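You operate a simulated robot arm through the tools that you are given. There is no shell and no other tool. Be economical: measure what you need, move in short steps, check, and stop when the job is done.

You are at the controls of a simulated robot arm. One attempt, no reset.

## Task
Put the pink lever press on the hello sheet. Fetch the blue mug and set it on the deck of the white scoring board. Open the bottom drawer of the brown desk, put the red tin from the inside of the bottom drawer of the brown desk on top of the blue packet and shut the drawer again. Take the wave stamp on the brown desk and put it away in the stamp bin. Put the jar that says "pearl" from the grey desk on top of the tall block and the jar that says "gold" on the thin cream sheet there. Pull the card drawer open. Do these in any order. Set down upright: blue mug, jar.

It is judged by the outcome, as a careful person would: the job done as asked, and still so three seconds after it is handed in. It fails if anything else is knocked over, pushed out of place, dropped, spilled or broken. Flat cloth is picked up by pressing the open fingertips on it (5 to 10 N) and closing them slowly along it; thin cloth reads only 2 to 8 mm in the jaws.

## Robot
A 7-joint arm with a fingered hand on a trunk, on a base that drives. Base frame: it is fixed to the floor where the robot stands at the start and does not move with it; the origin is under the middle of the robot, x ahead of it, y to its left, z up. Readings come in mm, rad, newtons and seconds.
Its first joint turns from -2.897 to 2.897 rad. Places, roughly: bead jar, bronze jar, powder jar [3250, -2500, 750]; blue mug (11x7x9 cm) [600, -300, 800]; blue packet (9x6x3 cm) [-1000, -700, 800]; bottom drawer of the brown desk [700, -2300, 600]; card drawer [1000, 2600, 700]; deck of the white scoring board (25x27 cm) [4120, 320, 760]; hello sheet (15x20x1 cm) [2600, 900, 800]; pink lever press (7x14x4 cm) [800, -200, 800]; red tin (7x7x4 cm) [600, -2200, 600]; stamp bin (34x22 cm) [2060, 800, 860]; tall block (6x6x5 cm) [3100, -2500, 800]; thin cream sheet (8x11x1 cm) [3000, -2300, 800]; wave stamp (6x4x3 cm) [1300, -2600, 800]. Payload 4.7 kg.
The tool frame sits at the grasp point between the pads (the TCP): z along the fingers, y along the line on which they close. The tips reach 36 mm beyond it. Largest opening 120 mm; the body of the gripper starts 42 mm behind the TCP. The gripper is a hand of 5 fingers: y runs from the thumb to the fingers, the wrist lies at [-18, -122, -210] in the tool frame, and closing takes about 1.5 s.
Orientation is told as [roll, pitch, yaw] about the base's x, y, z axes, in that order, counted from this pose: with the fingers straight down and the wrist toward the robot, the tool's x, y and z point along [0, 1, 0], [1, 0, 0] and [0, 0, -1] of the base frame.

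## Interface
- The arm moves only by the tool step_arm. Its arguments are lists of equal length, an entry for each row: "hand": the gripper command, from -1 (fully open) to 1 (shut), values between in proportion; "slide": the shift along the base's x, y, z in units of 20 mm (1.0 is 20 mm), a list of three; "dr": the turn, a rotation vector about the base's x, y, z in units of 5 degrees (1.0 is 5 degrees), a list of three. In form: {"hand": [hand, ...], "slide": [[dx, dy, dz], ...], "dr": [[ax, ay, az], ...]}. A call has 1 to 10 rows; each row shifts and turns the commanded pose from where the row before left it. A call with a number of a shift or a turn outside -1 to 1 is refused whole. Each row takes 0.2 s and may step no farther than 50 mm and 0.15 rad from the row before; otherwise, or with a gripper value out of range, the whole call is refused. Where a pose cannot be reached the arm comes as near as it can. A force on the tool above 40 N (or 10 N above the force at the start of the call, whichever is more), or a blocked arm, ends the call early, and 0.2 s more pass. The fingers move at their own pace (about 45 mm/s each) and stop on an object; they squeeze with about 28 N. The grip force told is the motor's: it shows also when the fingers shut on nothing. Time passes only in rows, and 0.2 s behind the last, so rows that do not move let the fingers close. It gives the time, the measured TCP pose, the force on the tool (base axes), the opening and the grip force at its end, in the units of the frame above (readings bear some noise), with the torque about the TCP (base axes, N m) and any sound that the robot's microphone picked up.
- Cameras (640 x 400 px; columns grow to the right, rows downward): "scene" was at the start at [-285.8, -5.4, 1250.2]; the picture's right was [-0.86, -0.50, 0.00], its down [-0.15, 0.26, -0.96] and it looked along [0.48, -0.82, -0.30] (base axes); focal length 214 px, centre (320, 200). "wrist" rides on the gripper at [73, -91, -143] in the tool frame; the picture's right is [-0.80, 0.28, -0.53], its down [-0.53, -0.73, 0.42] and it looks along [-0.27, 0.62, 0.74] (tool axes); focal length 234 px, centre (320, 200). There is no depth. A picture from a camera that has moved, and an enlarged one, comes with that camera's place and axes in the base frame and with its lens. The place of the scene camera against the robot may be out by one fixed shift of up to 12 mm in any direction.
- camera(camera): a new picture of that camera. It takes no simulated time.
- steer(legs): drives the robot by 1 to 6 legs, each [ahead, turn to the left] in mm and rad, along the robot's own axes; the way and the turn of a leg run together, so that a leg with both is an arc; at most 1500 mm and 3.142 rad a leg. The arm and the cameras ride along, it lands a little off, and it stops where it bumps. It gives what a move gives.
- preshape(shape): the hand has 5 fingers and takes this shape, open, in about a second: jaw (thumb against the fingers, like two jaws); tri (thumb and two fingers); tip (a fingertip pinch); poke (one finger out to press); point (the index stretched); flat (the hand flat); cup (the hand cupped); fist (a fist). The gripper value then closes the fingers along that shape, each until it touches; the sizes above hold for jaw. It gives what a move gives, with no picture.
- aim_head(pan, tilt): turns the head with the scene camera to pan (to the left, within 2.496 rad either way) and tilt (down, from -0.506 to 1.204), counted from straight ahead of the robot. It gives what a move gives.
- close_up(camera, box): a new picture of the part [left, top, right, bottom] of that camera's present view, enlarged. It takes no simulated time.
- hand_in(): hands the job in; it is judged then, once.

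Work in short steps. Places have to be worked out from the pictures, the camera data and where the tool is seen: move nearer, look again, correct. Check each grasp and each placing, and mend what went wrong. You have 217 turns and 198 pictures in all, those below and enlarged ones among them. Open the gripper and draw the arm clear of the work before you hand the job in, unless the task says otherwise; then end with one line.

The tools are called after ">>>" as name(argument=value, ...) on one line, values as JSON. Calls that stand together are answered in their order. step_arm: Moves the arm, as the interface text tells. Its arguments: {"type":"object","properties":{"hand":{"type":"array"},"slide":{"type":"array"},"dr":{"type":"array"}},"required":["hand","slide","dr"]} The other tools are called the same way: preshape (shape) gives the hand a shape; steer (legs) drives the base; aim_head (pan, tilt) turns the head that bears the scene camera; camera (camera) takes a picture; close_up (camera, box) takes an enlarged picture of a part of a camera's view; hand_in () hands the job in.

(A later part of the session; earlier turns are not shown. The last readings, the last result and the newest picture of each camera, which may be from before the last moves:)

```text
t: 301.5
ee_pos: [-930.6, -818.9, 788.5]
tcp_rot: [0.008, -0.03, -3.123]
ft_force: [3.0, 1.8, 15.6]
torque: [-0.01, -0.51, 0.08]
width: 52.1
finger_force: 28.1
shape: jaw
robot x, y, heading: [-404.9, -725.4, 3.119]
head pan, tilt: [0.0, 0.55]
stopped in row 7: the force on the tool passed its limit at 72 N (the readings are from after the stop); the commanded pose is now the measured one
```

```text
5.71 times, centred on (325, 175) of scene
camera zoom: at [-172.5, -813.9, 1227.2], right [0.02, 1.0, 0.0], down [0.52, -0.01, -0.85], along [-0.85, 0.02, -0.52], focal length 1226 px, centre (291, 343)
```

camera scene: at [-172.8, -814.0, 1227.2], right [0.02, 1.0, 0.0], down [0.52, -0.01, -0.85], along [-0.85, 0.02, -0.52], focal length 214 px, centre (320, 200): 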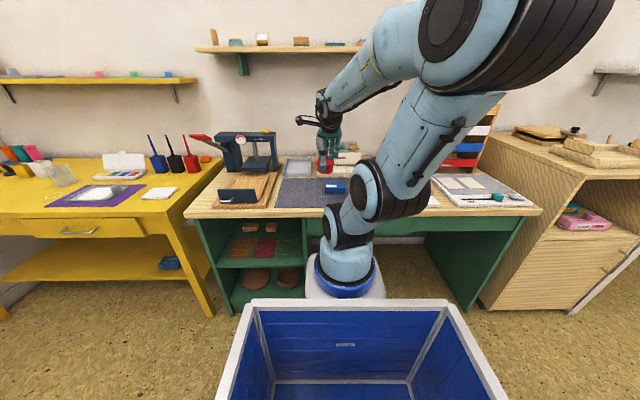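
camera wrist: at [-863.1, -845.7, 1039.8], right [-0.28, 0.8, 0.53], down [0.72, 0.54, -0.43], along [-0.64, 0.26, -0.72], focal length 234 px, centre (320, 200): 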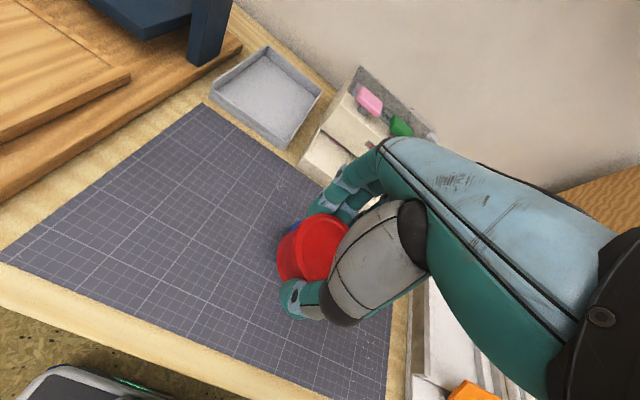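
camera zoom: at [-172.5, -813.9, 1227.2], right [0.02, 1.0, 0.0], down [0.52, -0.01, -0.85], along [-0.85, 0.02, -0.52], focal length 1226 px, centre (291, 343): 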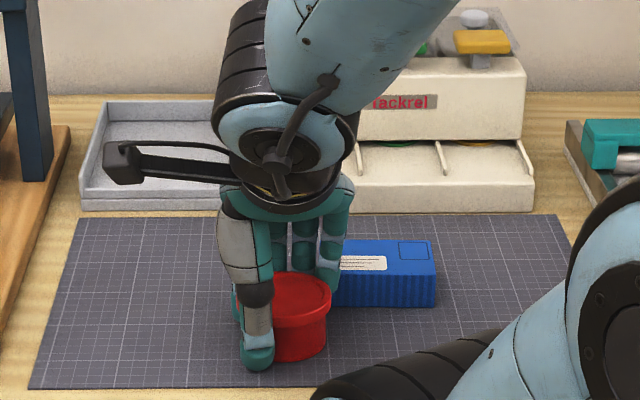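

I misjudged the commanded height: the tin is standing on the mat (packet untouched). The grip has also slid off-centre, so I use this to regrip: open slightly, shift 16 mm toward +y, close.

>>> step_arm(hand=[0.3, 0, -0.25, -0.25, -0.25, -0.25, -0.25, -0.25], slide=[[0, 0, 0], [0, 0, 0], [0, 0, 0], [0, 0, 0], [0, 0.3, 0], [0, 0.3, 0], [0, 0.2, 0], [0, 0, 0]], dr=[[0, 0, 0], [0, 0.3, 0], [0, 0, 0], [0, 0, 0], [0, 0, 0], [0, 0, 0], [0, 0, 0], [0, 0, 0]])

>>> close_up(camera="scene", box=[280, 140, 370, 210])

>>> close_up(camera="wrist", box=[200, 130, 440, 350])

```text
t: 302.5
ee_pos: [-932.4, -819.6, 789.1]
tcp_rot: [0.014, -0.062, -3.123]
ft_force: [-6.0, -0.4, 21.2]
torque: [-0.11, -0.58, -0.01]
width: 67.8
finger_force: 0.1
shape: jaw
robot x, y, heading: [-408.4, -724.3, 3.123]
head pan, tilt: [0.0, 0.55]
stopped in row 4: the force on the tool passed its limit at 41 N (the readings are from after the stop); the commanded pose is now the measured one
```

```text
5.71 times, centred on (325, 175) of scene
camera zoom: at [-172.7, -813.9, 1227.2], right [0.02, 1.0, 0.0], down [0.52, -0.01, -0.85], along [-0.85, 0.02, -0.52], focal length 1226 px, centre (291, 343)
```

zoom: 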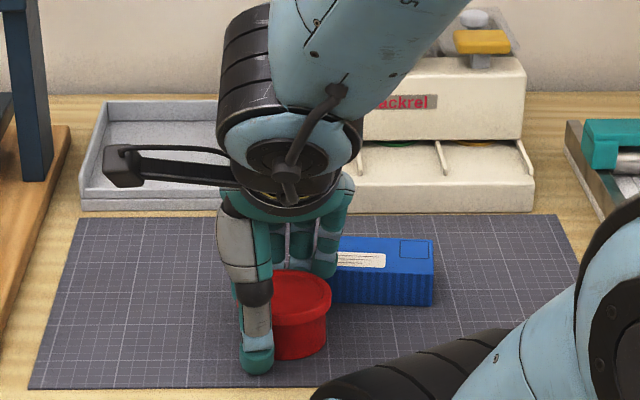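

```text
1.82 times, centred on (320, 240) of wrist
camera zoom: at [-830.7, -888.0, 928.4], right [-0.26, 0.81, 0.53], down [0.69, 0.54, -0.48], along [-0.67, 0.25, -0.7], focal length 426 px, centre (320, 127)
```

zoom: 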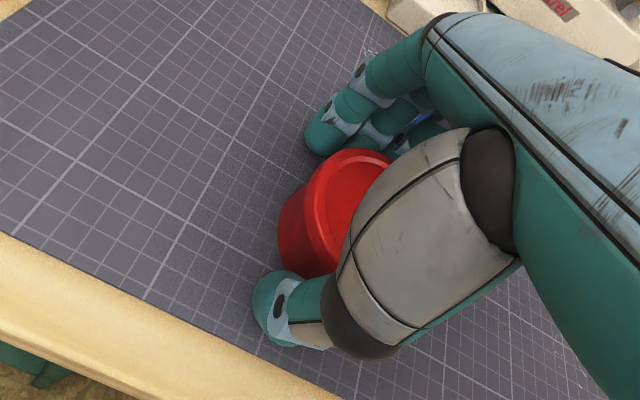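

>>> step_arm(hand=[-0.25, -0.25, -0.25, -0.25, -0.25, 0.2, 0.6, 1, 1, 1], slide=[[0, 0, 0.4], [0, 0.3, 0.2], [0, 0.3, 0], [0, 0.25, 0], [0, 0, -0.2], [0, 0, 0], [0, 0, 0], [0, 0, 0], [0, 0, 0], [0, 0, 0]], dr=[[0, -0.4, 0], [0, -0.2, 0], [0, 0, 0], [0, 0, 0], [0, 0, 0], [0, 0, 0], [0, 0, 0], [0, 0, 0], [0, 0, 0], [0, 0, 0]])

>>> step_arm(hand=[1, 1, 1, 1, 1], slide=[[0, 0, 0.3], [0, 0, 1], [0, 0, 1], [0, 0, 1], [0, 0, 1]], dr=[[0, 0, 0], [0, 0, 0], [0, 0, 0], [0, 0, 0], [0, 0, 0]])

>>> close_up(camera="scene", box=[280, 140, 370, 210])

>>> camera(camera="wrist")

```text
t: 304.7
ee_pos: [-930.9, -801.4, 796.1]
tcp_rot: [0.01, -0.006, -3.123]
ft_force: [0.1, 0.1, -0.8]
torque: [0.04, 0.0, 0.01]
width: 54.6
finger_force: 27.8
shape: jaw
robot x, y, heading: [-409.0, -724.0, 3.12]
head pan, tilt: [0.0, 0.55]
```

```text
t: 305.9
ee_pos: [-931.4, -801.9, 880.8]
tcp_rot: [0.01, -0.006, -3.124]
ft_force: [0.5, -0.2, -1.6]
torque: [-0.01, -0.01, 0.0]
width: 54.3
finger_force: 28.1
shape: jaw
robot x, y, heading: [-410.8, -724.0, 3.12]
head pan, tilt: [0.0, 0.55]
```

```text
5.71 times, centred on (325, 175) of scene
camera zoom: at [-173.0, -814.0, 1227.2], right [0.02, 1.0, 0.0], down [0.52, -0.01, -0.85], along [-0.85, 0.02, -0.52], focal length 1226 px, centre (291, 343)
```

zoom: 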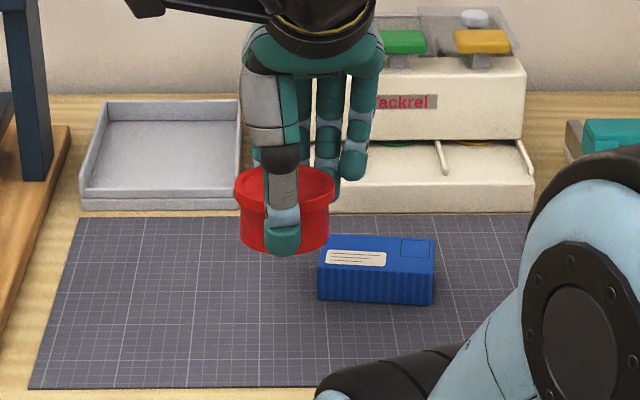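

```text
67 pictures are left
camera wrist: at [-836.5, -871.0, 1025.2], right [-0.29, 0.8, 0.52], down [0.72, 0.54, -0.43], along [-0.63, 0.25, -0.74], focal length 234 px, centre (320, 200)
```

wrist: 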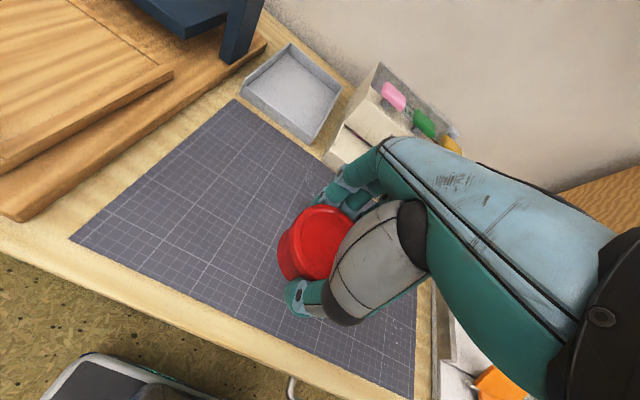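

Tin is now centred in the grip. By scene comparison, I need (-76,+72) mm to be above the packet.

>>> step_arm(hand=[1, 1, 1, 1, 1], slide=[[-0.76, 0.72, 0], [-0.76, 0.72, 0], [-0.76, 0.72, 0], [-0.76, 0.72, 0], [-0.76, 0.72, 0]], dr=[[0, 0, 0], [0, 0, 0], [0, 0, 0], [0, 0, 0], [0, 0, 0]])

>>> close_up(camera="scene", box=[280, 140, 370, 210])

>>> camera(camera="wrist")

```text
t: 307.1
ee_pos: [-985.8, -769.2, 856.9]
tcp_rot: [0.003, -0.008, -3.129]
ft_force: [0.0, 0.0, 0.2]
torque: [-0.03, -0.01, 0.02]
width: 54.6
finger_force: 28.4
shape: jaw
out of reach, approached as far as the arm can: row 2, 3, 4, 5
robot x, y, heading: [-409.8, -721.2, 3.119]
head pan, tilt: [0.0, 0.55]
```

```text
5.71 times, centred on (325, 175) of scene
camera zoom: at [-172.9, -814.0, 1227.2], right [0.02, 1.0, 0.0], down [0.52, -0.01, -0.85], along [-0.85, 0.02, -0.52], focal length 1226 px, centre (291, 343)
```

zoom: 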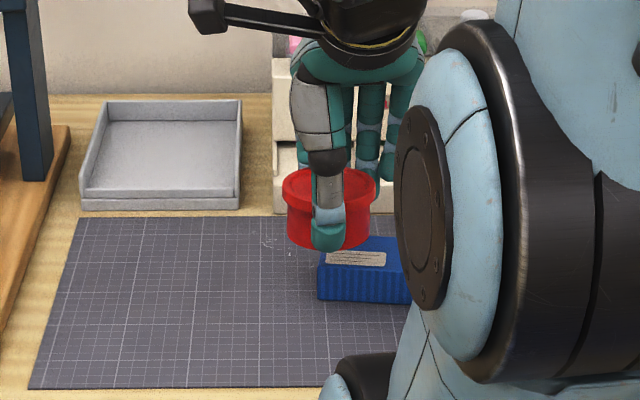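

```text
65 pictures are left
camera wrist: at [-891.2, -839.5, 998.8], right [-0.29, 0.8, 0.53], down [0.72, 0.54, -0.43], along [-0.63, 0.26, -0.73], focal length 234 px, centre (320, 200)
```

wrist: 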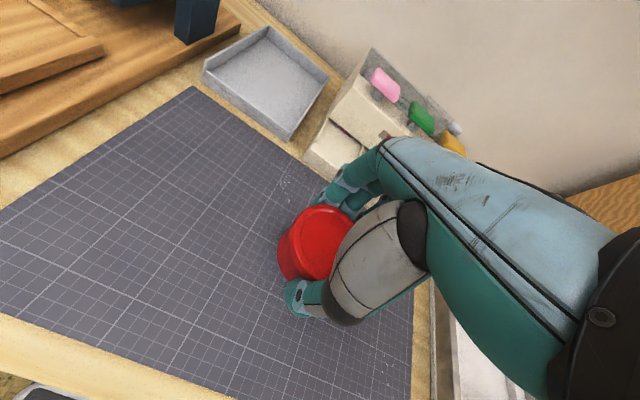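

The arm is at a joint limit sideways, so I use the base: a small right turn and 19 mm forward.

>>> steer(legs=[[0, -0.066], [19, 0]])

>>> camera(camera="wrist")

>>> aim_head(pan=-0.5, tilt=0.5)

>>> camera(camera="scene")

```text
t: 308.3
ee_pos: [-1005.9, -729.7, 856.1]
tcp_rot: [0.003, -0.009, 3.087]
ft_force: [0.7, -0.9, -0.9]
torque: [0.04, -0.01, 0.05]
width: 54.4
finger_force: 28.4
shape: jaw
robot x, y, heading: [-428.8, -719.5, 3.052]
head pan, tilt: [0.0, 0.55]
```

```text
64 pictures are left
camera wrist: at [-916.9, -805.7, 998.8], right [-0.23, 0.82, 0.53], down [0.76, 0.49, -0.43], along [-0.61, 0.3, -0.73], focal length 234 px, centre (320, 200)
```

wrist: 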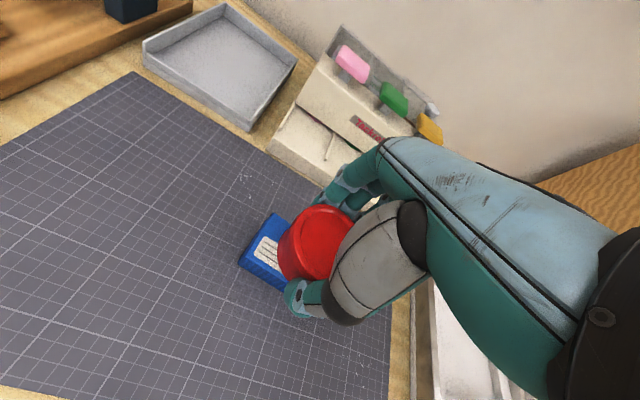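

```text
t: 309.2
ee_pos: [-1006.6, -728.3, 856.0]
tcp_rot: [0.003, -0.01, 3.087]
ft_force: [-0.7, -0.2, -0.6]
torque: [0.04, -0.09, -0.02]
width: 54.5
finger_force: 28.5
shape: jaw
robot x, y, heading: [-425.2, -725.2, 3.056]
head pan, tilt: [-0.499, 0.499]
```

```text
63 pictures are left
camera scene: at [-184.7, -785.5, 1231.8], right [0.55, 0.83, 0.0], down [0.4, -0.26, -0.88], along [-0.73, 0.48, -0.48], focal length 214 px, centre (320, 200)
```

scene: 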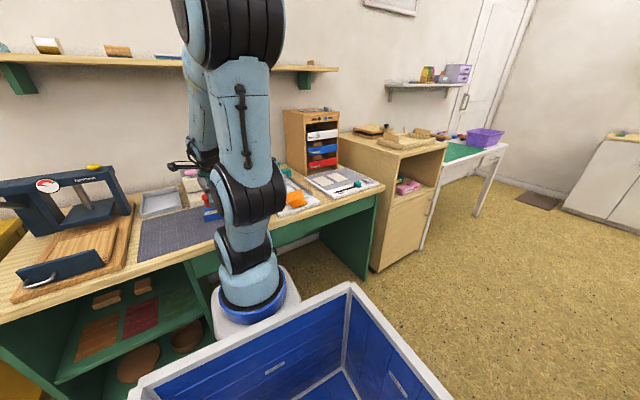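

Packet centre ≈(-1017,-726); tin ≈(-1010,-729). Good — I lower to contact (expected ≈826).

>>> step_arm(hand=[1, 1, 1, 1, 1], slide=[[-0.2, 0, -0.5], [0, 0, -0.5], [0, 0, -0.2], [0, 0, -0.15], [0, 0, 0]], dr=[[0, 0, 0], [0, 0, 0], [0, 0, 0], [0, 0, 0], [0, 0, 0]])

```text
t: 310.4
ee_pos: [-1011.8, -729.4, 829.8]
tcp_rot: [0.003, -0.005, 3.086]
ft_force: [1.0, 0.2, -0.1]
torque: [-0.01, -0.01, -0.02]
width: 54.2
finger_force: 28.2
shape: jaw
robot x, y, heading: [-429.1, -719.9, 3.058]
head pan, tilt: [-0.499, 0.499]
```

>>> step_arm(hand=[1, 1, 1, 1], slide=[[0, 0, -0.12], [0, 0, -0.1], [0, 0, -0.08], [0, 0, 0]], dr=[[0, 0, 0], [0, 0, 0], [0, 0, 0], [0, 0, 0]])

>>> close_up(camera="wrist", box=[200, 150, 440, 330])

```text
t: 311.4
ee_pos: [-1009.6, -728.5, 824.3]
tcp_rot: [0.003, -0.01, 3.088]
ft_force: [-0.4, 1.9, 9.2]
torque: [0.05, 0.2, -0.03]
width: 54.5
finger_force: 27.5
shape: jaw
robot x, y, heading: [-426.8, -723.2, 3.054]
head pan, tilt: [-0.499, 0.499]
```

```text
2.22 times, centred on (320, 240) of wrist
camera zoom: at [-920.2, -805.3, 967.2], right [-0.23, 0.82, 0.53], down [0.76, 0.49, -0.43], along [-0.61, 0.3, -0.73], focal length 520 px, centre (320, 111)
```

zoom: 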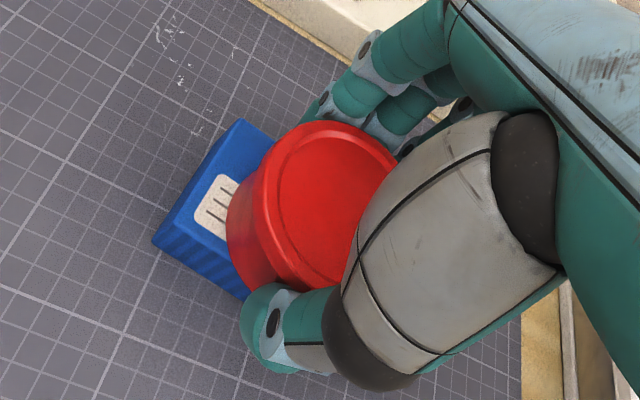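

Contact and well centred. Release and rise.

>>> step_arm(hand=[0.7, 0.4, 0.1, -0.2, -0.4, -0.4, -0.4], slide=[[0, 0, 0], [0, 0, 0], [0, 0, 0], [0, 0, 0], [0, 0, 0], [0, 0, 0], [0, 0, 0.2]], dr=[[0, 0, 0], [0, 0, 0], [0, 0, 0], [0, 0, 0], [0, 0, 0], [0, 0, 0], [0, 0, 0]])

>>> step_arm(hand=[-0.4, -0.4, -0.4, -0.4, -0.4, -0.4, -0.4], slide=[[0, 0, 0.5], [0, 0, 1], [0, 0, 1], [0.2, 0, 1], [0.2, 0, 1], [0.5, 0, 0.5], [0.5, 0, 0.5]], dr=[[0, 0, 0], [0, 0, 0], [0, 0, 0], [0, 0, 0], [0, 0, 0], [0, 0, 0], [0, 0, 0]])

>>> camera(camera="wrist")

```text
t: 313.0
ee_pos: [-1009.5, -728.9, 828.1]
tcp_rot: [0.005, -0.008, 3.088]
ft_force: [-0.6, 0.0, 0.1]
torque: [0.0, 0.01, 0.01]
width: 83.5
finger_force: 0.0
shape: jaw
robot x, y, heading: [-427.4, -724.0, 3.057]
head pan, tilt: [-0.499, 0.499]
```

```text
t: 314.6
ee_pos: [-965.7, -740.3, 917.7]
tcp_rot: [-0.003, -0.01, 3.086]
ft_force: [0.8, 0.3, 0.7]
torque: [0.0, -0.01, -0.01]
width: 83.6
finger_force: 0.0
shape: jaw
out of reach, approached as far as the arm can: row 3, 4, 5, 7
robot x, y, heading: [-424.4, -725.1, 3.054]
head pan, tilt: [-0.499, 0.499]
```

```text
61 pictures are left
camera wrist: at [-878.1, -818.2, 1060.6], right [-0.23, 0.82, 0.53], down [0.76, 0.49, -0.43], along [-0.61, 0.3, -0.73], focal length 234 px, centre (320, 200)
```

wrist: 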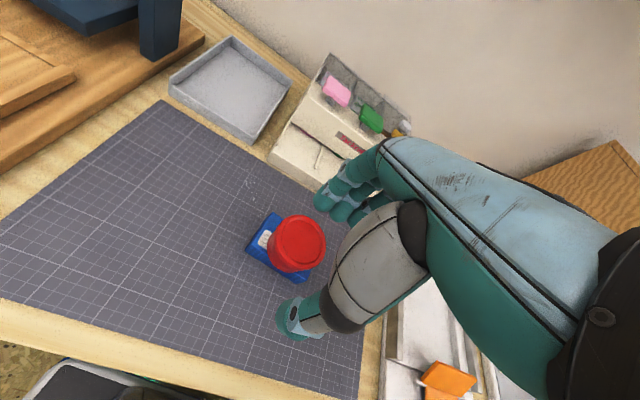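

Tin sits on the packet. Next the mug: I drive to face the front table by the mug.

>>> steer(legs=[[0, -2.2], [560, 0], [0, -0.85]])

>>> aim_head(pan=-0.35, tilt=0.55)

>>> camera(camera="scene")

>>> camera(camera="wrist")

```text
t: 320.0
ee_pos: [-153.6, -257.4, 919.0]
tcp_rot: [-0.003, -0.011, 0.95]
ft_force: [0.4, 0.4, -0.9]
torque: [0.01, -0.03, -0.02]
width: 83.6
finger_force: 0.0
shape: jaw
robot x, y, heading: [-427.1, -723.6, 0.919]
head pan, tilt: [-0.499, 0.499]
stopped in leg 1: the robot was blocked; the commanded pose is now the measured one
```

```text
t: 320.7
ee_pos: [-152.9, -257.8, 918.4]
tcp_rot: [-0.003, -0.009, 0.95]
ft_force: [-1.0, 0.2, 1.0]
torque: [-0.01, 0.02, -0.03]
width: 83.6
finger_force: 0.0
shape: jaw
robot x, y, heading: [-432.3, -722.7, 0.921]
head pan, tilt: [-0.351, 0.55]
```

```text
60 pictures are left
camera scene: at [-617.6, -893.0, 1227.3], right [0.54, -0.84, 0.0], down [-0.44, -0.28, -0.85], along [0.72, 0.46, -0.52], focal length 214 px, centre (320, 200)
```

scene: 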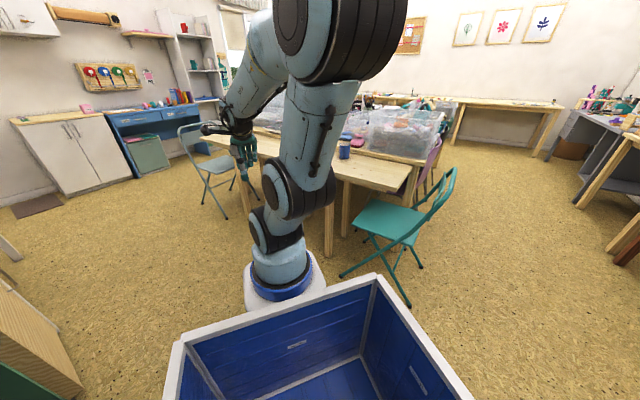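

```text
59 pictures are left
camera wrist: at [-265.2, -290.2, 1060.5], right [0.81, -0.24, 0.53], down [0.01, -0.9, -0.43], along [0.58, 0.35, -0.73], focal length 234 px, centre (320, 200)
```

wrist: 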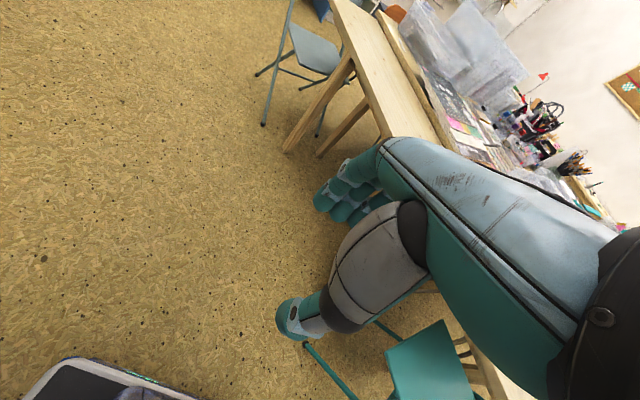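

The rear touched the desk corner behind; I move forward along the present heading, then finish the turn.

>>> steer(legs=[[360, 0], [0, -0.92], [120, 0]])

>>> camera(camera="scene")

>>> camera(camera="wrist")

```text
t: 326.1
ee_pos: [441.1, -368.9, 918.4]
tcp_rot: [-0.004, -0.011, 0.041]
ft_force: [-0.3, -0.3, -0.2]
torque: [0.01, 0.03, -0.03]
width: 83.5
finger_force: 0.0
shape: jaw
robot x, y, heading: [-91.6, -442.3, 0.013]
head pan, tilt: [-0.351, 0.55]
```

```text
58 pictures are left
camera scene: at [-342.4, -398.4, 1227.2], right [-0.33, -0.94, 0.0], down [-0.49, 0.17, -0.85], along [0.8, -0.28, -0.52], focal length 214 px, centre (320, 200)
```

scene: 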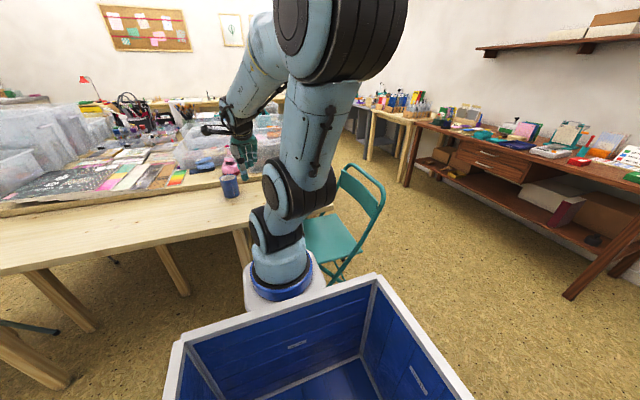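

```text
57 pictures are left
camera wrist: at [347.3, -300.1, 1060.5], right [0.31, -0.79, 0.53], down [-0.71, -0.56, -0.43], along [0.64, -0.24, -0.73], focal length 234 px, centre (320, 200)
```

wrist: 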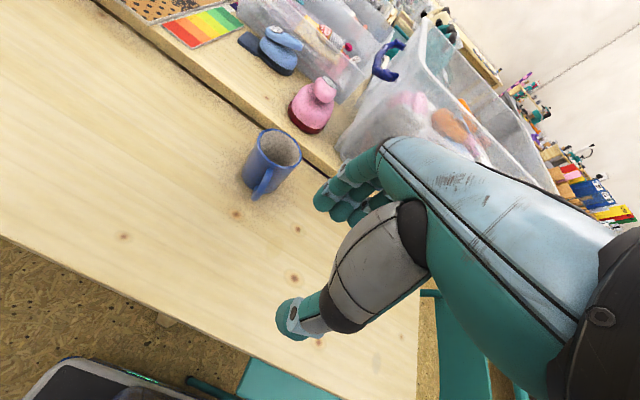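

Mug at about (577,-299), handle toward the robot. I'll grip it crosswise: move above and yaw the hand +90°.

>>> step_arm(hand=[-1, -1, -1, -1, -1, -1, -1, -1, -1, -1], slide=[[0.68, 0.35, 0.2], [0.68, 0.35, 0.2], [0.68, 0.35, 0], [0.68, 0.35, 0], [0.68, 0.35, 0], [0.68, 0.35, 0], [0.68, 0.35, 0], [0.68, 0.35, 0], [0.68, 0.35, 0], [0.68, 0.35, 0]], dr=[[0, 0, 1], [0, 0, 1], [0, 0, 1], [0, 0, 1], [0, 0, 1], [0, 0, 1], [0, 0, 1], [0, 0, 1], [0, 0, 1], [0, 0, 1]])

>>> step_arm(hand=[-1, -1, -1, -1, -1, -1, -1, -1], slide=[[0, 0, 0], [0, 0, 0], [0, 0, 0], [0, 0, 0], [0, 0, 0], [0, 0, 0], [0, 0, 0], [0, 0, 0]], dr=[[0, 0, 1], [0, 0, 1], [0, 0, 1], [0, 0, 1], [0, 0, 1], [0, 0, 1], [0, 0, 1], [0, 0, 1]])

>>> camera(camera="wrist")

```text
t: 328.3
ee_pos: [484.8, -289.7, 839.1]
tcp_rot: [-0.116, -0.024, 0.485]
ft_force: [0.8, 0.4, 0.8]
torque: [-0.03, 0.0, 0.01]
width: 119.8
finger_force: 0.0
shape: jaw
out of reach, approached as far as the arm can: row 1, 2, 3, 4, 5, 6, 7, 8, 9, 10
robot x, y, heading: [-92.4, -437.4, 0.016]
head pan, tilt: [-0.351, 0.55]
```

```text
t: 330.1
ee_pos: [323.3, -113.5, 828.1]
tcp_rot: [-0.116, -0.021, 1.178]
ft_force: [-0.5, -0.2, 0.7]
torque: [0.0, 0.03, -0.02]
width: 120.1
finger_force: 0.1
shape: jaw
out of reach, approached as far as the arm can: row 1, 2, 3, 4, 5, 6, 7, 8
robot x, y, heading: [-91.5, -441.3, 0.012]
head pan, tilt: [-0.351, 0.55]
```

```text
56 pictures are left
camera wrist: at [206.5, -166.3, 959.7], right [0.78, -0.04, 0.62], down [0.26, -0.89, -0.38], along [0.57, 0.45, -0.69], focal length 234 px, centre (320, 200)
```

wrist: 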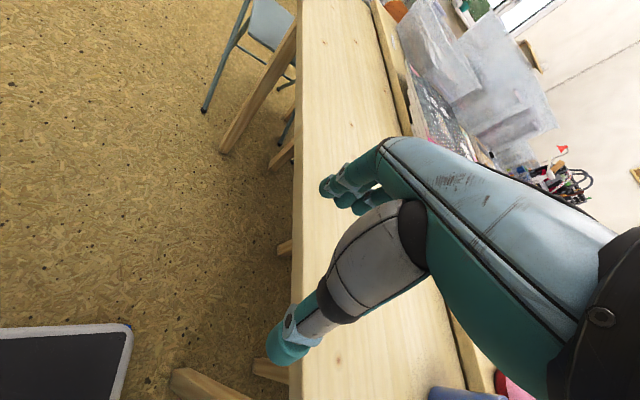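

The arm resists turning that way (joint limit). A −40° yaw also keeps the thumb clear of the handle, so I rotate the other way while rising and moving over.

>>> step_arm(hand=[-1, -1, -1, -1, -1, -1, -1, -1, -1, -1], slide=[[0.3, 0, 0.8], [0.3, 0, 0.8], [0.5, 0, 0.8], [0.5, 0, 0.8], [0.5, 0, 0.6], [0.5, 0, 0.6], [0.5, 0, 0.6], [0.5, 0, 0], [0.5, 0, 0], [0.5, 0, 0]], dr=[[0, 0, -1], [0, 0, -1], [0, 0, -1], [0, 0, -1], [0, 0, -1], [0, 0, -1], [0, 0, -1], [0, 0, -1], [0, 0, -1], [0, 0, -1]])

>>> step_arm(hand=[-1, -1, -1, -1, -1, -1, -1, -1, -1, -1], slide=[[0.5, -0.8, 0], [0.5, -0.8, 0], [0.5, -0.8, 0], [0.5, -0.8, 0], [0.5, -0.8, 0], [0.5, -0.8, 0], [0.5, -0.8, 0], [0.5, -0.8, 0], [0.5, -0.8, 0], [0.5, -0.8, 0]], dr=[[0, 0, -1], [0, 0, -1], [0, 0, -1], [0, 0, -1], [0, 0, -1], [0, 0, -1], [0, 0, -1], [0, 0, -1], [0, 0, -1], [0, 0, -1]])

```text
t: 332.3
ee_pos: [415.7, -113.1, 927.4]
tcp_rot: [-0.115, -0.023, 0.309]
ft_force: [-0.9, -0.3, -0.3]
torque: [-0.01, -0.01, -0.01]
width: 119.8
finger_force: 0.2
shape: jaw
robot x, y, heading: [-92.3, -438.0, 0.009]
head pan, tilt: [-0.351, 0.55]
```

```text
t: 334.5
ee_pos: [515.0, -274.1, 928.7]
tcp_rot: [-0.115, -0.021, -0.563]
ft_force: [0.0, -0.6, -0.4]
torque: [-0.01, 0.02, 0.01]
width: 119.9
finger_force: 0.0
shape: jaw
robot x, y, heading: [-91.6, -441.0, 0.011]
head pan, tilt: [-0.351, 0.55]
```

>>> step_arm(hand=[-1, -1, -1, -1], slide=[[0.75, -0.3, 0], [0.75, -0.3, 0], [0.75, -0.3, 0], [0.75, -0.3, 0]], dr=[[0.31, -0.12, -0.4], [0.31, -0.12, -0.4], [0.31, -0.12, -0.4], [0.31, -0.12, -0.4]])

>>> camera(camera="wrist")

>>> close_up(camera="scene", box=[190, 110, 290, 210])

```text
t: 335.5
ee_pos: [576.6, -298.6, 929.4]
tcp_rot: [-0.007, 0.009, -0.702]
ft_force: [0.2, -0.2, 0.4]
torque: [-0.03, 0.01, 0.0]
width: 120.0
finger_force: 0.1
shape: jaw
robot x, y, heading: [-90.4, -438.0, 0.011]
head pan, tilt: [-0.351, 0.55]
```

```text
55 pictures are left
camera wrist: at [555.6, -184.2, 1073.2], right [-0.3, -0.79, 0.53], down [-0.91, 0.07, -0.42], along [0.29, -0.6, -0.74], focal length 234 px, centre (320, 200)
```

wrist: 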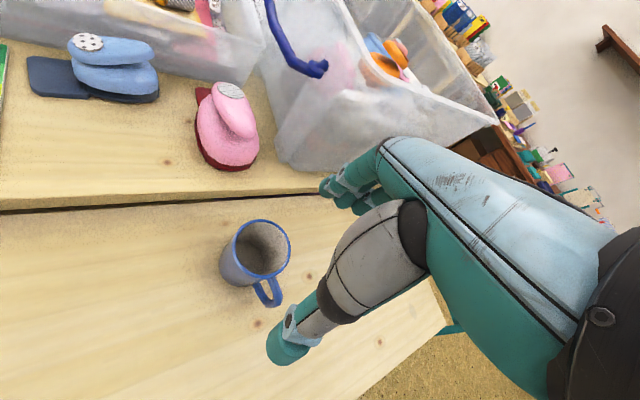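

```text
4.00 times, centred on (240, 160) of scene
camera zoom: at [-342.4, -398.4, 1227.2], right [-0.33, -0.94, 0.0], down [-0.49, 0.17, -0.85], along [0.8, -0.28, -0.52], focal length 858 px, centre (640, 360)
```

zoom: 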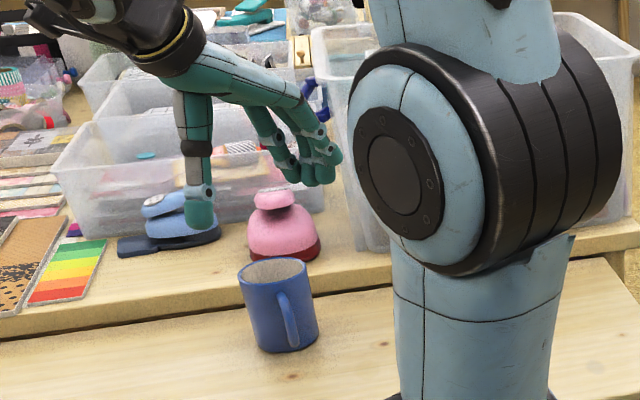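

Re-triangulating, the front table is lower: mug centre (605,-295), rim z≈806. I centre, narrow to ~96 mm, and descend.

>>> step_arm(hand=[-0.6, -0.6, -0.6, -0.6, -0.6, -0.6, -0.6, -0.6, -0.6], slide=[[0.7, 0.1, 0], [0.7, 0.1, 0], [0, 0, -0.8], [0, 0, -1], [0, 0, -1], [0, 0, -1], [0, 0, -1], [0, 0, -0.8], [0, 0, -0.6]], dr=[[0, 0, 0], [0, 0, 0], [0, 0, 0], [0, 0, 0], [0, 0, 0], [0, 0, 0], [0, 0, 0], [0, 0, 0], [0, 0, 0]])

>>> camera(camera="wrist")

```text
t: 337.5
ee_pos: [602.6, -294.3, 804.2]
tcp_rot: [-0.004, 0.01, -0.703]
ft_force: [0.5, -0.2, -0.4]
torque: [0.0, 0.02, -0.01]
width: 96.6
finger_force: 0.2
shape: jaw
robot x, y, heading: [-91.3, -440.8, 0.012]
head pan, tilt: [-0.351, 0.55]
```

```text
53 pictures are left
camera wrist: at [581.9, -180.1, 947.5], right [-0.3, -0.8, 0.53], down [-0.91, 0.07, -0.42], along [0.3, -0.6, -0.74], focal length 234 px, centre (320, 200)
```

wrist: 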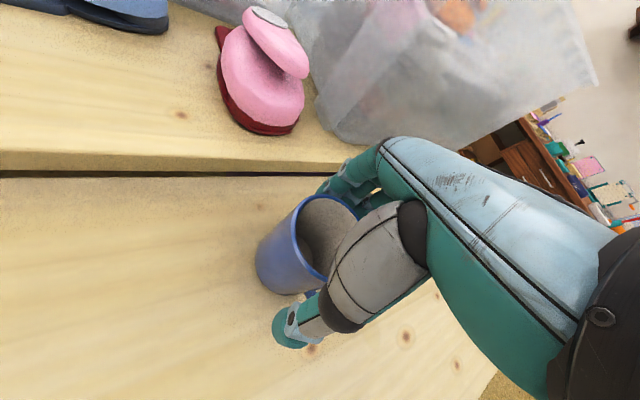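

>>> step_arm(hand=[-0.6, -0.6, -0.2, 0.2, 0.6, 1, 1, 1, 1], slide=[[0, 0, -0.7], [0, 0, -0.6], [0, 0, 0], [0, 0, 0], [0, 0, 0], [0, 0, 0], [0, 0, 0], [0, 0, 0], [0, 0, 0]], dr=[[0, 0, 0], [0, 0, 0], [0, 0, 0], [0, 0, 0], [0, 0, 0], [0, 0, 0], [0, 0, 0], [0, 0, 0], [0, 0, 0]])

>>> close_up(camera="wrist", box=[220, 120, 440, 360])

```text
t: 339.5
ee_pos: [603.6, -294.6, 778.1]
tcp_rot: [-0.004, 0.009, -0.702]
ft_force: [-0.4, -0.3, -0.1]
torque: [-0.01, 0.0, -0.01]
width: 60.2
finger_force: 28.0
shape: jaw
robot x, y, heading: [-92.5, -441.1, 0.014]
head pan, tilt: [-0.351, 0.55]
```

```text
1.67 times, centred on (330, 240) of wrist
camera zoom: at [583.0, -179.6, 920.9], right [-0.3, -0.8, 0.53], down [-0.91, 0.07, -0.42], along [0.29, -0.6, -0.74], focal length 390 px, centre (303, 133)
```

zoom: 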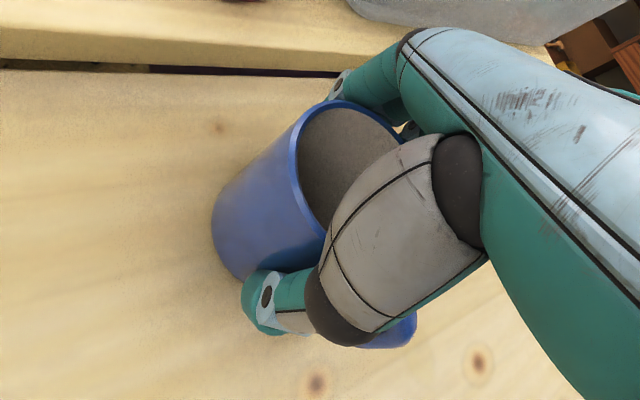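

Firm grip. I lift, tuck the mug in, and start the long drive to the scoring board via the right-hand lane.

>>> step_arm(hand=[1, 1, 1, 1, 1, 1, 1, 1, 1, 1], slide=[[0, 0, 0.5], [0, 0, 1], [0, 0, 1], [0, 0, 1], [0, 0, 1], [-0.5, 0, 1], [-1, 0, 1], [-1, 0, 1], [-1, 0, 1], [-1, 0, 1]], dr=[[0, 0, 0], [0, 0, 0], [0, 0, 0], [0, 0, 0], [0, 0, 0], [0, 0, 0], [0, 0, 0], [0, 0, 0], [0, 0, 0], [0, 0, 0]])

>>> steer(legs=[[0, -1.585], [990, 0], [0, 1.63], [1500, 0], [1500, 0]])

>>> aim_head(pan=0.4, tilt=0.4)

>>> camera(camera="scene")

```text
t: 341.7
ee_pos: [513.9, -293.5, 968.8]
tcp_rot: [-0.005, 0.009, -0.7]
ft_force: [0.0, -0.4, -2.5]
torque: [-0.01, 0.01, 0.01]
width: 60.0
finger_force: 27.5
shape: jaw
robot x, y, heading: [-94.3, -439.2, 0.013]
head pan, tilt: [-0.351, 0.55]
```

```text
t: 343.7
ee_pos: [517.1, -564.8, 967.4]
tcp_rot: [-0.004, 0.008, -1.139]
ft_force: [0.5, 0.0, -3.1]
torque: [0.02, -0.02, -0.01]
width: 59.7
finger_force: 28.3
shape: jaw
robot x, y, heading: [-93.6, -439.9, -0.426]
head pan, tilt: [-0.351, 0.55]
stopped in leg 1: the robot was blocked; the commanded pose is now the measured one
```

```text
t: 344.8
ee_pos: [518.2, -563.9, 967.8]
tcp_rot: [-0.004, 0.01, -1.14]
ft_force: [-0.3, 0.0, -2.8]
torque: [0.01, -0.03, -0.01]
width: 59.7
finger_force: 28.4
shape: jaw
robot x, y, heading: [-91.4, -437.0, -0.423]
head pan, tilt: [0.4, 0.4]
```

```text
51 pictures are left
camera scene: at [-271.5, -238.2, 1240.9], right [-0.02, -1.0, 0.0], down [-0.39, 0.01, -0.92], along [0.92, -0.02, -0.39], focal length 214 px, centre (320, 200)
```

scene: 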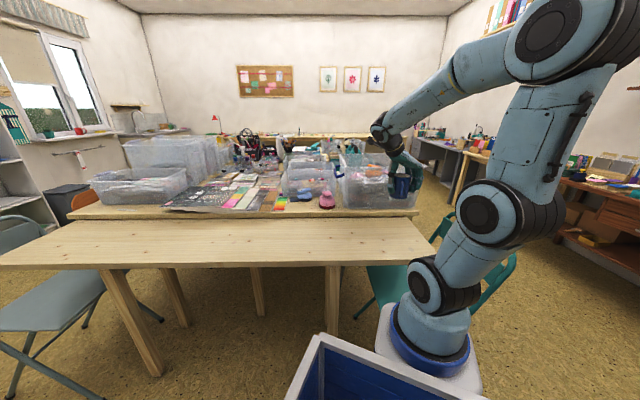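

The front corner met the table edge. I straighten, back off 120 mm, and then turn.

>>> steer(legs=[[0, 0.42], [-130, 0], [0, -1.58], [990, 0], [0, 1.63], [1500, 0]])

>>> steer(legs=[[1500, 0], [600, 0]])

>>> aim_head(pan=0.5, tilt=0.4)

>>> camera(camera="scene")

```text
t: 366.9
ee_pos: [1897.8, -1098.9, 967.5]
tcp_rot: [-0.007, 0.009, -0.614]
ft_force: [-0.1, -0.7, -2.9]
torque: [0.01, 0.0, 0.01]
width: 59.2
finger_force: 27.6
shape: jaw
robot x, y, heading: [1306.0, -1294.3, 0.101]
head pan, tilt: [0.4, 0.4]
```

```text
t: 377.1
ee_pos: [3970.0, -987.1, 967.6]
tcp_rot: [-0.005, 0.008, -0.67]
ft_force: [-1.2, -0.1, -2.0]
torque: [0.0, 0.01, -0.03]
width: 59.4
finger_force: 28.6
shape: jaw
robot x, y, heading: [3370.1, -1153.9, 0.049]
head pan, tilt: [0.4, 0.4]
```

```text
t: 377.8
ee_pos: [3970.8, -987.5, 968.0]
tcp_rot: [-0.005, 0.009, -0.668]
ft_force: [-0.1, -0.1, -2.4]
torque: [0.01, -0.06, -0.02]
width: 59.1
finger_force: 27.5
shape: jaw
robot x, y, heading: [3369.6, -1153.1, 0.046]
head pan, tilt: [0.499, 0.4]
```

```text
50 pictures are left
camera scene: at [3112.2, -1046.2, 1241.0], right [0.52, -0.85, 0.0], down [-0.33, -0.2, -0.92], along [0.79, 0.48, -0.39], focal length 214 px, centre (320, 200)
```

scene: 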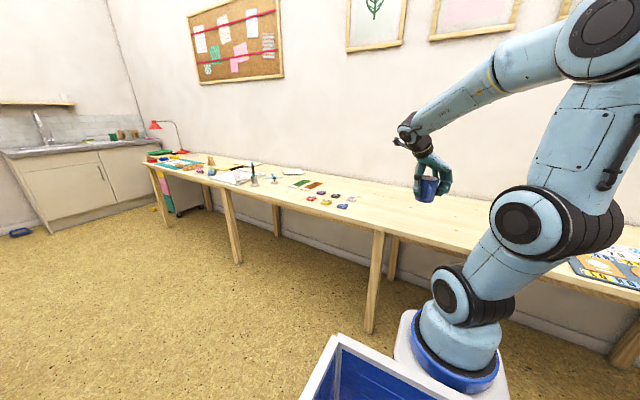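

>>> steer(legs=[[0, 1.525], [1450, 0], [0, -1.571]])

>>> aim_head(pan=0.15, tilt=0.5)

>>> camera(camera="scene")

>>> camera(camera="wrist")

```text
t: 392.6
ee_pos: [4048.3, 441.6, 967.8]
tcp_rot: [-0.005, 0.007, -0.751]
ft_force: [-0.1, 0.3, -2.5]
torque: [0.03, -0.01, -0.02]
width: 58.9
finger_force: 27.8
shape: jaw
robot x, y, heading: [3433.8, 321.9, -0.037]
head pan, tilt: [0.499, 0.4]
```

```text
t: 393.4
ee_pos: [4047.5, 442.1, 968.2]
tcp_rot: [-0.003, 0.009, -0.75]
ft_force: [0.6, 0.1, -2.7]
torque: [-0.01, -0.01, -0.03]
width: 58.8
finger_force: 28.5
shape: jaw
robot x, y, heading: [3435.3, 324.5, -0.03]
head pan, tilt: [0.15, 0.499]
```

```text
49 pictures are left
camera scene: at [3194.3, 421.9, 1231.8], right [0.12, -0.99, 0.0], down [-0.48, -0.06, -0.88], along [0.87, 0.1, -0.48], focal length 214 px, centre (320, 200)
```

scene: 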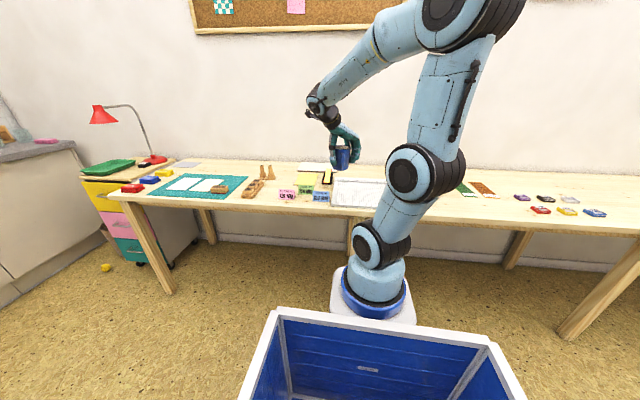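

```text
48 pictures are left
camera wrist: at [4032.2, 557.2, 1111.6], right [-0.34, -0.78, 0.53], down [-0.9, 0.11, -0.42], along [0.27, -0.62, -0.74], focal length 234 px, centre (320, 200)
```

wrist: 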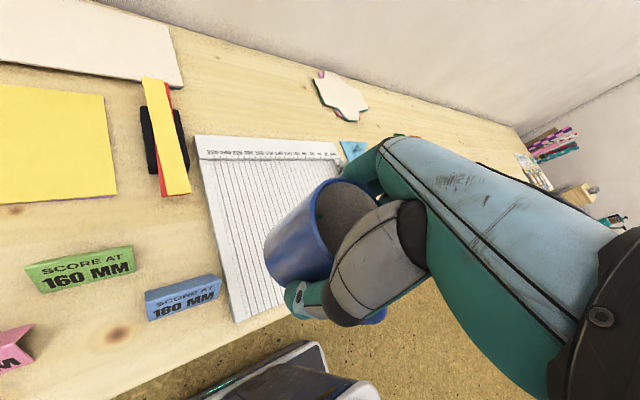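

The white scoring board is below-right; its deck centre ≈(4120,320). I move over it.

>>> step_arm(hand=[1, 1, 1, 1, 1, 1, 1, 1, 1], slide=[[0.4, -0.65, 0], [0.4, -0.65, 0], [0.4, -0.65, 0], [0.4, -0.65, 0], [0.4, -0.65, -0.6], [0.4, -0.65, -1], [0.4, -0.65, -1], [0.4, -0.65, -1], [0.4, -0.65, -1]], dr=[[0, 0, 0], [0, 0, 0], [0, 0, 0], [0, 0, 0], [0, 0, 0], [0, 0, 0], [0, 0, 0], [0, 0, 0], [0, 0, 0]])

>>> camera(camera="wrist")

>>> close_up(camera="scene", box=[290, 130, 430, 220])

```text
t: 395.4
ee_pos: [4119.2, 326.0, 874.6]
tcp_rot: [-0.005, 0.008, -0.75]
ft_force: [0.3, -0.8, -2.4]
torque: [0.03, -0.02, 0.01]
width: 58.7
finger_force: 27.8
shape: jaw
robot x, y, heading: [3433.7, 322.4, -0.033]
head pan, tilt: [0.15, 0.499]
```

```text
47 pictures are left
camera wrist: at [4103.0, 440.5, 1017.6], right [-0.34, -0.78, 0.53], down [-0.9, 0.11, -0.42], along [0.27, -0.62, -0.74], focal length 234 px, centre (320, 200)
```

wrist: 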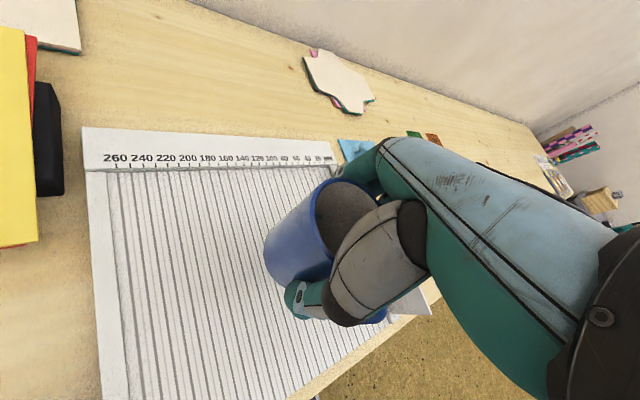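

```text
4.44 times, centred on (360, 175) of scene
camera zoom: at [3194.1, 421.8, 1231.8], right [0.12, -0.99, 0.0], down [-0.48, -0.06, -0.88], along [0.87, 0.1, -0.48], focal length 953 px, centre (142, 311)
```

zoom: 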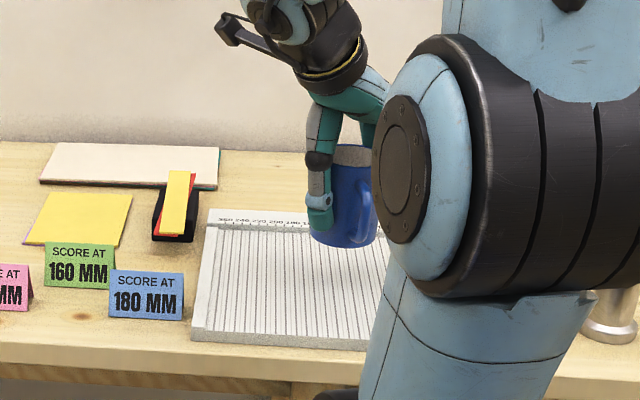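

The mug is over the middle of the deck; lowering.

>>> step_arm(hand=[1, 1, 1, 1, 1, 1], slide=[[0.2, 0, -0.8], [0.1, 0, -0.8], [0, 0, -0.4], [0, 0, -0.2], [0, 0, -0.15], [0, 0, -0.1]], dr=[[0, 0, 0], [0, 0, 0], [0, 0, 0], [0, 0, 0], [0, 0, 0], [0, 0, 0]])

```text
t: 396.8
ee_pos: [4125.8, 324.3, 826.3]
tcp_rot: [-0.005, 0.01, -0.75]
ft_force: [-0.1, 0.0, -3.1]
torque: [0.0, 0.02, -0.02]
width: 59.0
finger_force: 28.4
shape: jaw
robot x, y, heading: [3437.8, 324.5, -0.03]
head pan, tilt: [0.15, 0.499]
```

>>> step_arm(hand=[1, 1, 1, 1, 1, 1, 1], slide=[[0, 0, -0.12], [0, 0, -0.12], [0, 0, -0.12], [0, 0, -0.12], [0, 0, -0.1], [0, 0, -0.1], [0, 0, 0]], dr=[[0, 0, 0], [0, 0, 0], [0, 0, 0], [0, 0, 0], [0, 0, 0], [0, 0, 0], [0, 0, 0]])

```text
t: 398.1
ee_pos: [4126.6, 323.6, 819.2]
tcp_rot: [0.002, 0.002, -0.748]
ft_force: [-4.3, 0.0, 19.7]
torque: [0.03, 0.12, -0.06]
width: 60.3
finger_force: 27.9
shape: jaw
robot x, y, heading: [3433.5, 325.5, -0.03]
head pan, tilt: [0.15, 0.499]
stopped in row 6: the force on the tool passed its limit at 43 N (the readings are from after the stop); the commanded pose is now the measured one
```

Contact with the deck. I ease up 1 mm and release.

>>> step_arm(hand=[1, 0.7, 0.3, 0, -0.3, -0.6, -0.6, -0.6], slide=[[0, 0, 0.06], [0, 0, 0], [0, 0, 0], [0, 0, 0], [0, 0, 0], [0, 0, 0], [0, 0, 0], [0, 0, 0.1]], dr=[[0, 0, 0], [0, 0, 0], [0, 0, 0], [0, 0, 0], [0, 0, 0], [0, 0, 0], [0, 0, 0], [0, 0, 0]])

>>> step_arm(hand=[-0.6, -0.6, -0.6, -0.6, -0.6, -0.6, -0.6, -0.6, -0.6, -0.6], slide=[[0, 0, 0.7], [0, 0, 1], [0, 0, 1], [0, 0, 1], [0, 0, 1], [0, 0, 1], [-0.3, 0, 1], [-1, 0, 1], [-1, 0, 1], [-1, 0, 0.5]], dr=[[0, 0, 0], [0, 0, 0], [0, 0, 0], [0, 0, 0], [0, 0, 0], [0, 0, 0], [0, 0, 1], [0, 0, 1], [0, 0, 1], [0, 0, 1]])

>>> camera(camera="wrist")

```text
t: 399.9
ee_pos: [4126.6, 325.3, 820.3]
tcp_rot: [-0.001, 0.003, -0.75]
ft_force: [-0.1, -0.3, -0.4]
torque: [0.02, -0.01, 0.03]
width: 95.7
finger_force: 0.2
shape: jaw
robot x, y, heading: [3436.2, 322.2, -0.032]
head pan, tilt: [0.15, 0.499]
```

```text
t: 402.1
ee_pos: [4060.9, 322.8, 1003.9]
tcp_rot: [0.001, 0.006, -0.4]
ft_force: [0.7, -0.4, -0.8]
torque: [-0.01, 0.01, 0.0]
width: 95.7
finger_force: 0.1
shape: jaw
robot x, y, heading: [3430.5, 326.3, -0.032]
head pan, tilt: [0.15, 0.499]
```

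```text
45 pictures are left
camera wrist: at [4006.9, 425.5, 1146.9], right [-0.05, -0.85, 0.52], down [-0.88, -0.2, -0.42], along [0.46, -0.49, -0.74], focal length 234 px, centre (320, 200)
```

wrist: 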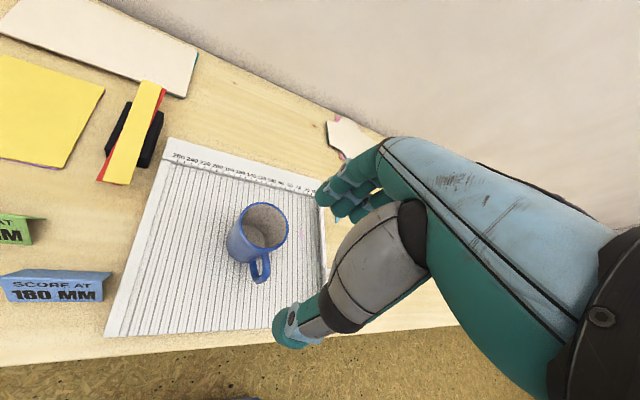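

Mug stands upright on the deck. Now the wave stamp: drive back to the brown desk.

>>> steer(legs=[[0, -1.54], [1500, 0], [0, -1.571], [1500, 0], [600, 0], [0, 1.571]])

>>> aim_head(pan=0, tilt=0.4)

>>> camera(camera="scene")

```text
t: 428.5
ee_pos: [796.2, -1437.0, 1002.2]
tcp_rot: [0.0, 0.005, -3.113]
ft_force: [0.4, 0.6, 0.6]
torque: [0.01, -0.03, 0.02]
width: 95.7
finger_force: 0.1
shape: jaw
robot x, y, heading: [1367.4, -1180.4, -2.743]
head pan, tilt: [0.15, 0.499]
stopped in leg 6: the robot was blocked; the commanded pose is now the measured one
```

```text
t: 429.2
ee_pos: [795.2, -1439.4, 1005.4]
tcp_rot: [-0.002, 0.003, -3.113]
ft_force: [0.6, 1.3, 0.7]
torque: [-0.03, -0.01, 0.02]
width: 95.8
finger_force: 0.0
shape: jaw
robot x, y, heading: [1367.0, -1175.9, -2.745]
head pan, tilt: [0.0, 0.4]
```

```text
44 pictures are left
camera scene: at [1613.6, -1165.3, 1240.9], right [-0.39, 0.92, 0.0], down [0.36, 0.15, -0.92], along [-0.85, -0.36, -0.39], focal length 214 px, centre (320, 200)
```

scene: 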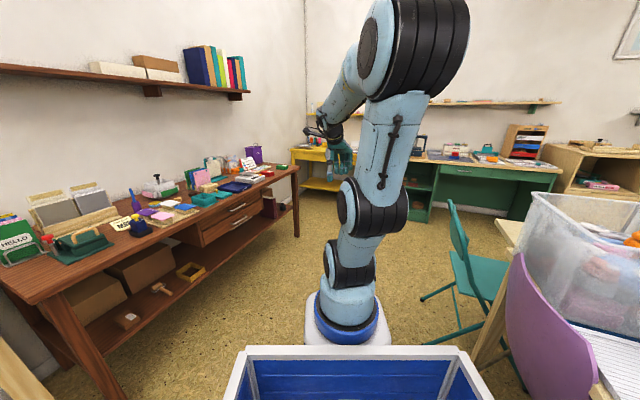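

>>> close_up(camera="scene", box=[0, 170, 200, 295])

>>> steer(legs=[[260, 0], [0, 1.174], [430, 0]])

>>> camera(camera="wrist")

```text
3.20 times, centred on (100, 232) of scene
camera zoom: at [1613.6, -1165.3, 1240.9], right [-0.39, 0.92, 0.0], down [0.36, 0.15, -0.92], along [-0.85, -0.36, -0.39], focal length 686 px, centre (1024, 96)
```

zoom: 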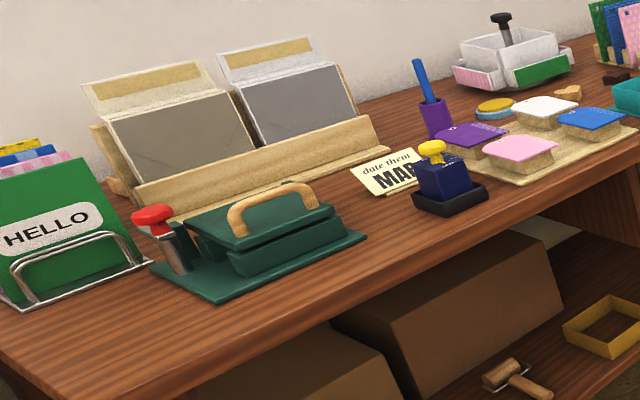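

```text
t: 436.2
ee_pos: [1175.1, -2331.9, 1003.8]
tcp_rot: [0.0, 0.002, -1.904]
ft_force: [0.2, -0.4, 0.1]
torque: [-0.02, 0.0, 0.05]
width: 95.8
finger_force: 0.0
shape: jaw
robot x, y, heading: [1133.4, -1703.7, -1.534]
head pan, tilt: [0.0, 0.4]
```

```text
42 pictures are left
camera wrist: at [1275.1, -2269.6, 1147.1], right [-0.85, 0.0, 0.52], down [-0.26, 0.87, -0.42], along [-0.45, -0.5, -0.74], focal length 234 px, centre (320, 200)
```

wrist: 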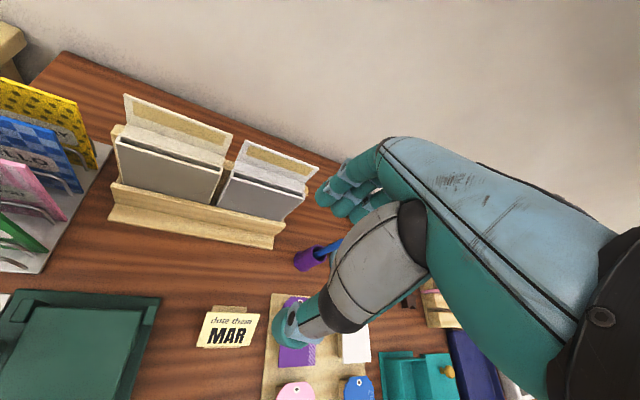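

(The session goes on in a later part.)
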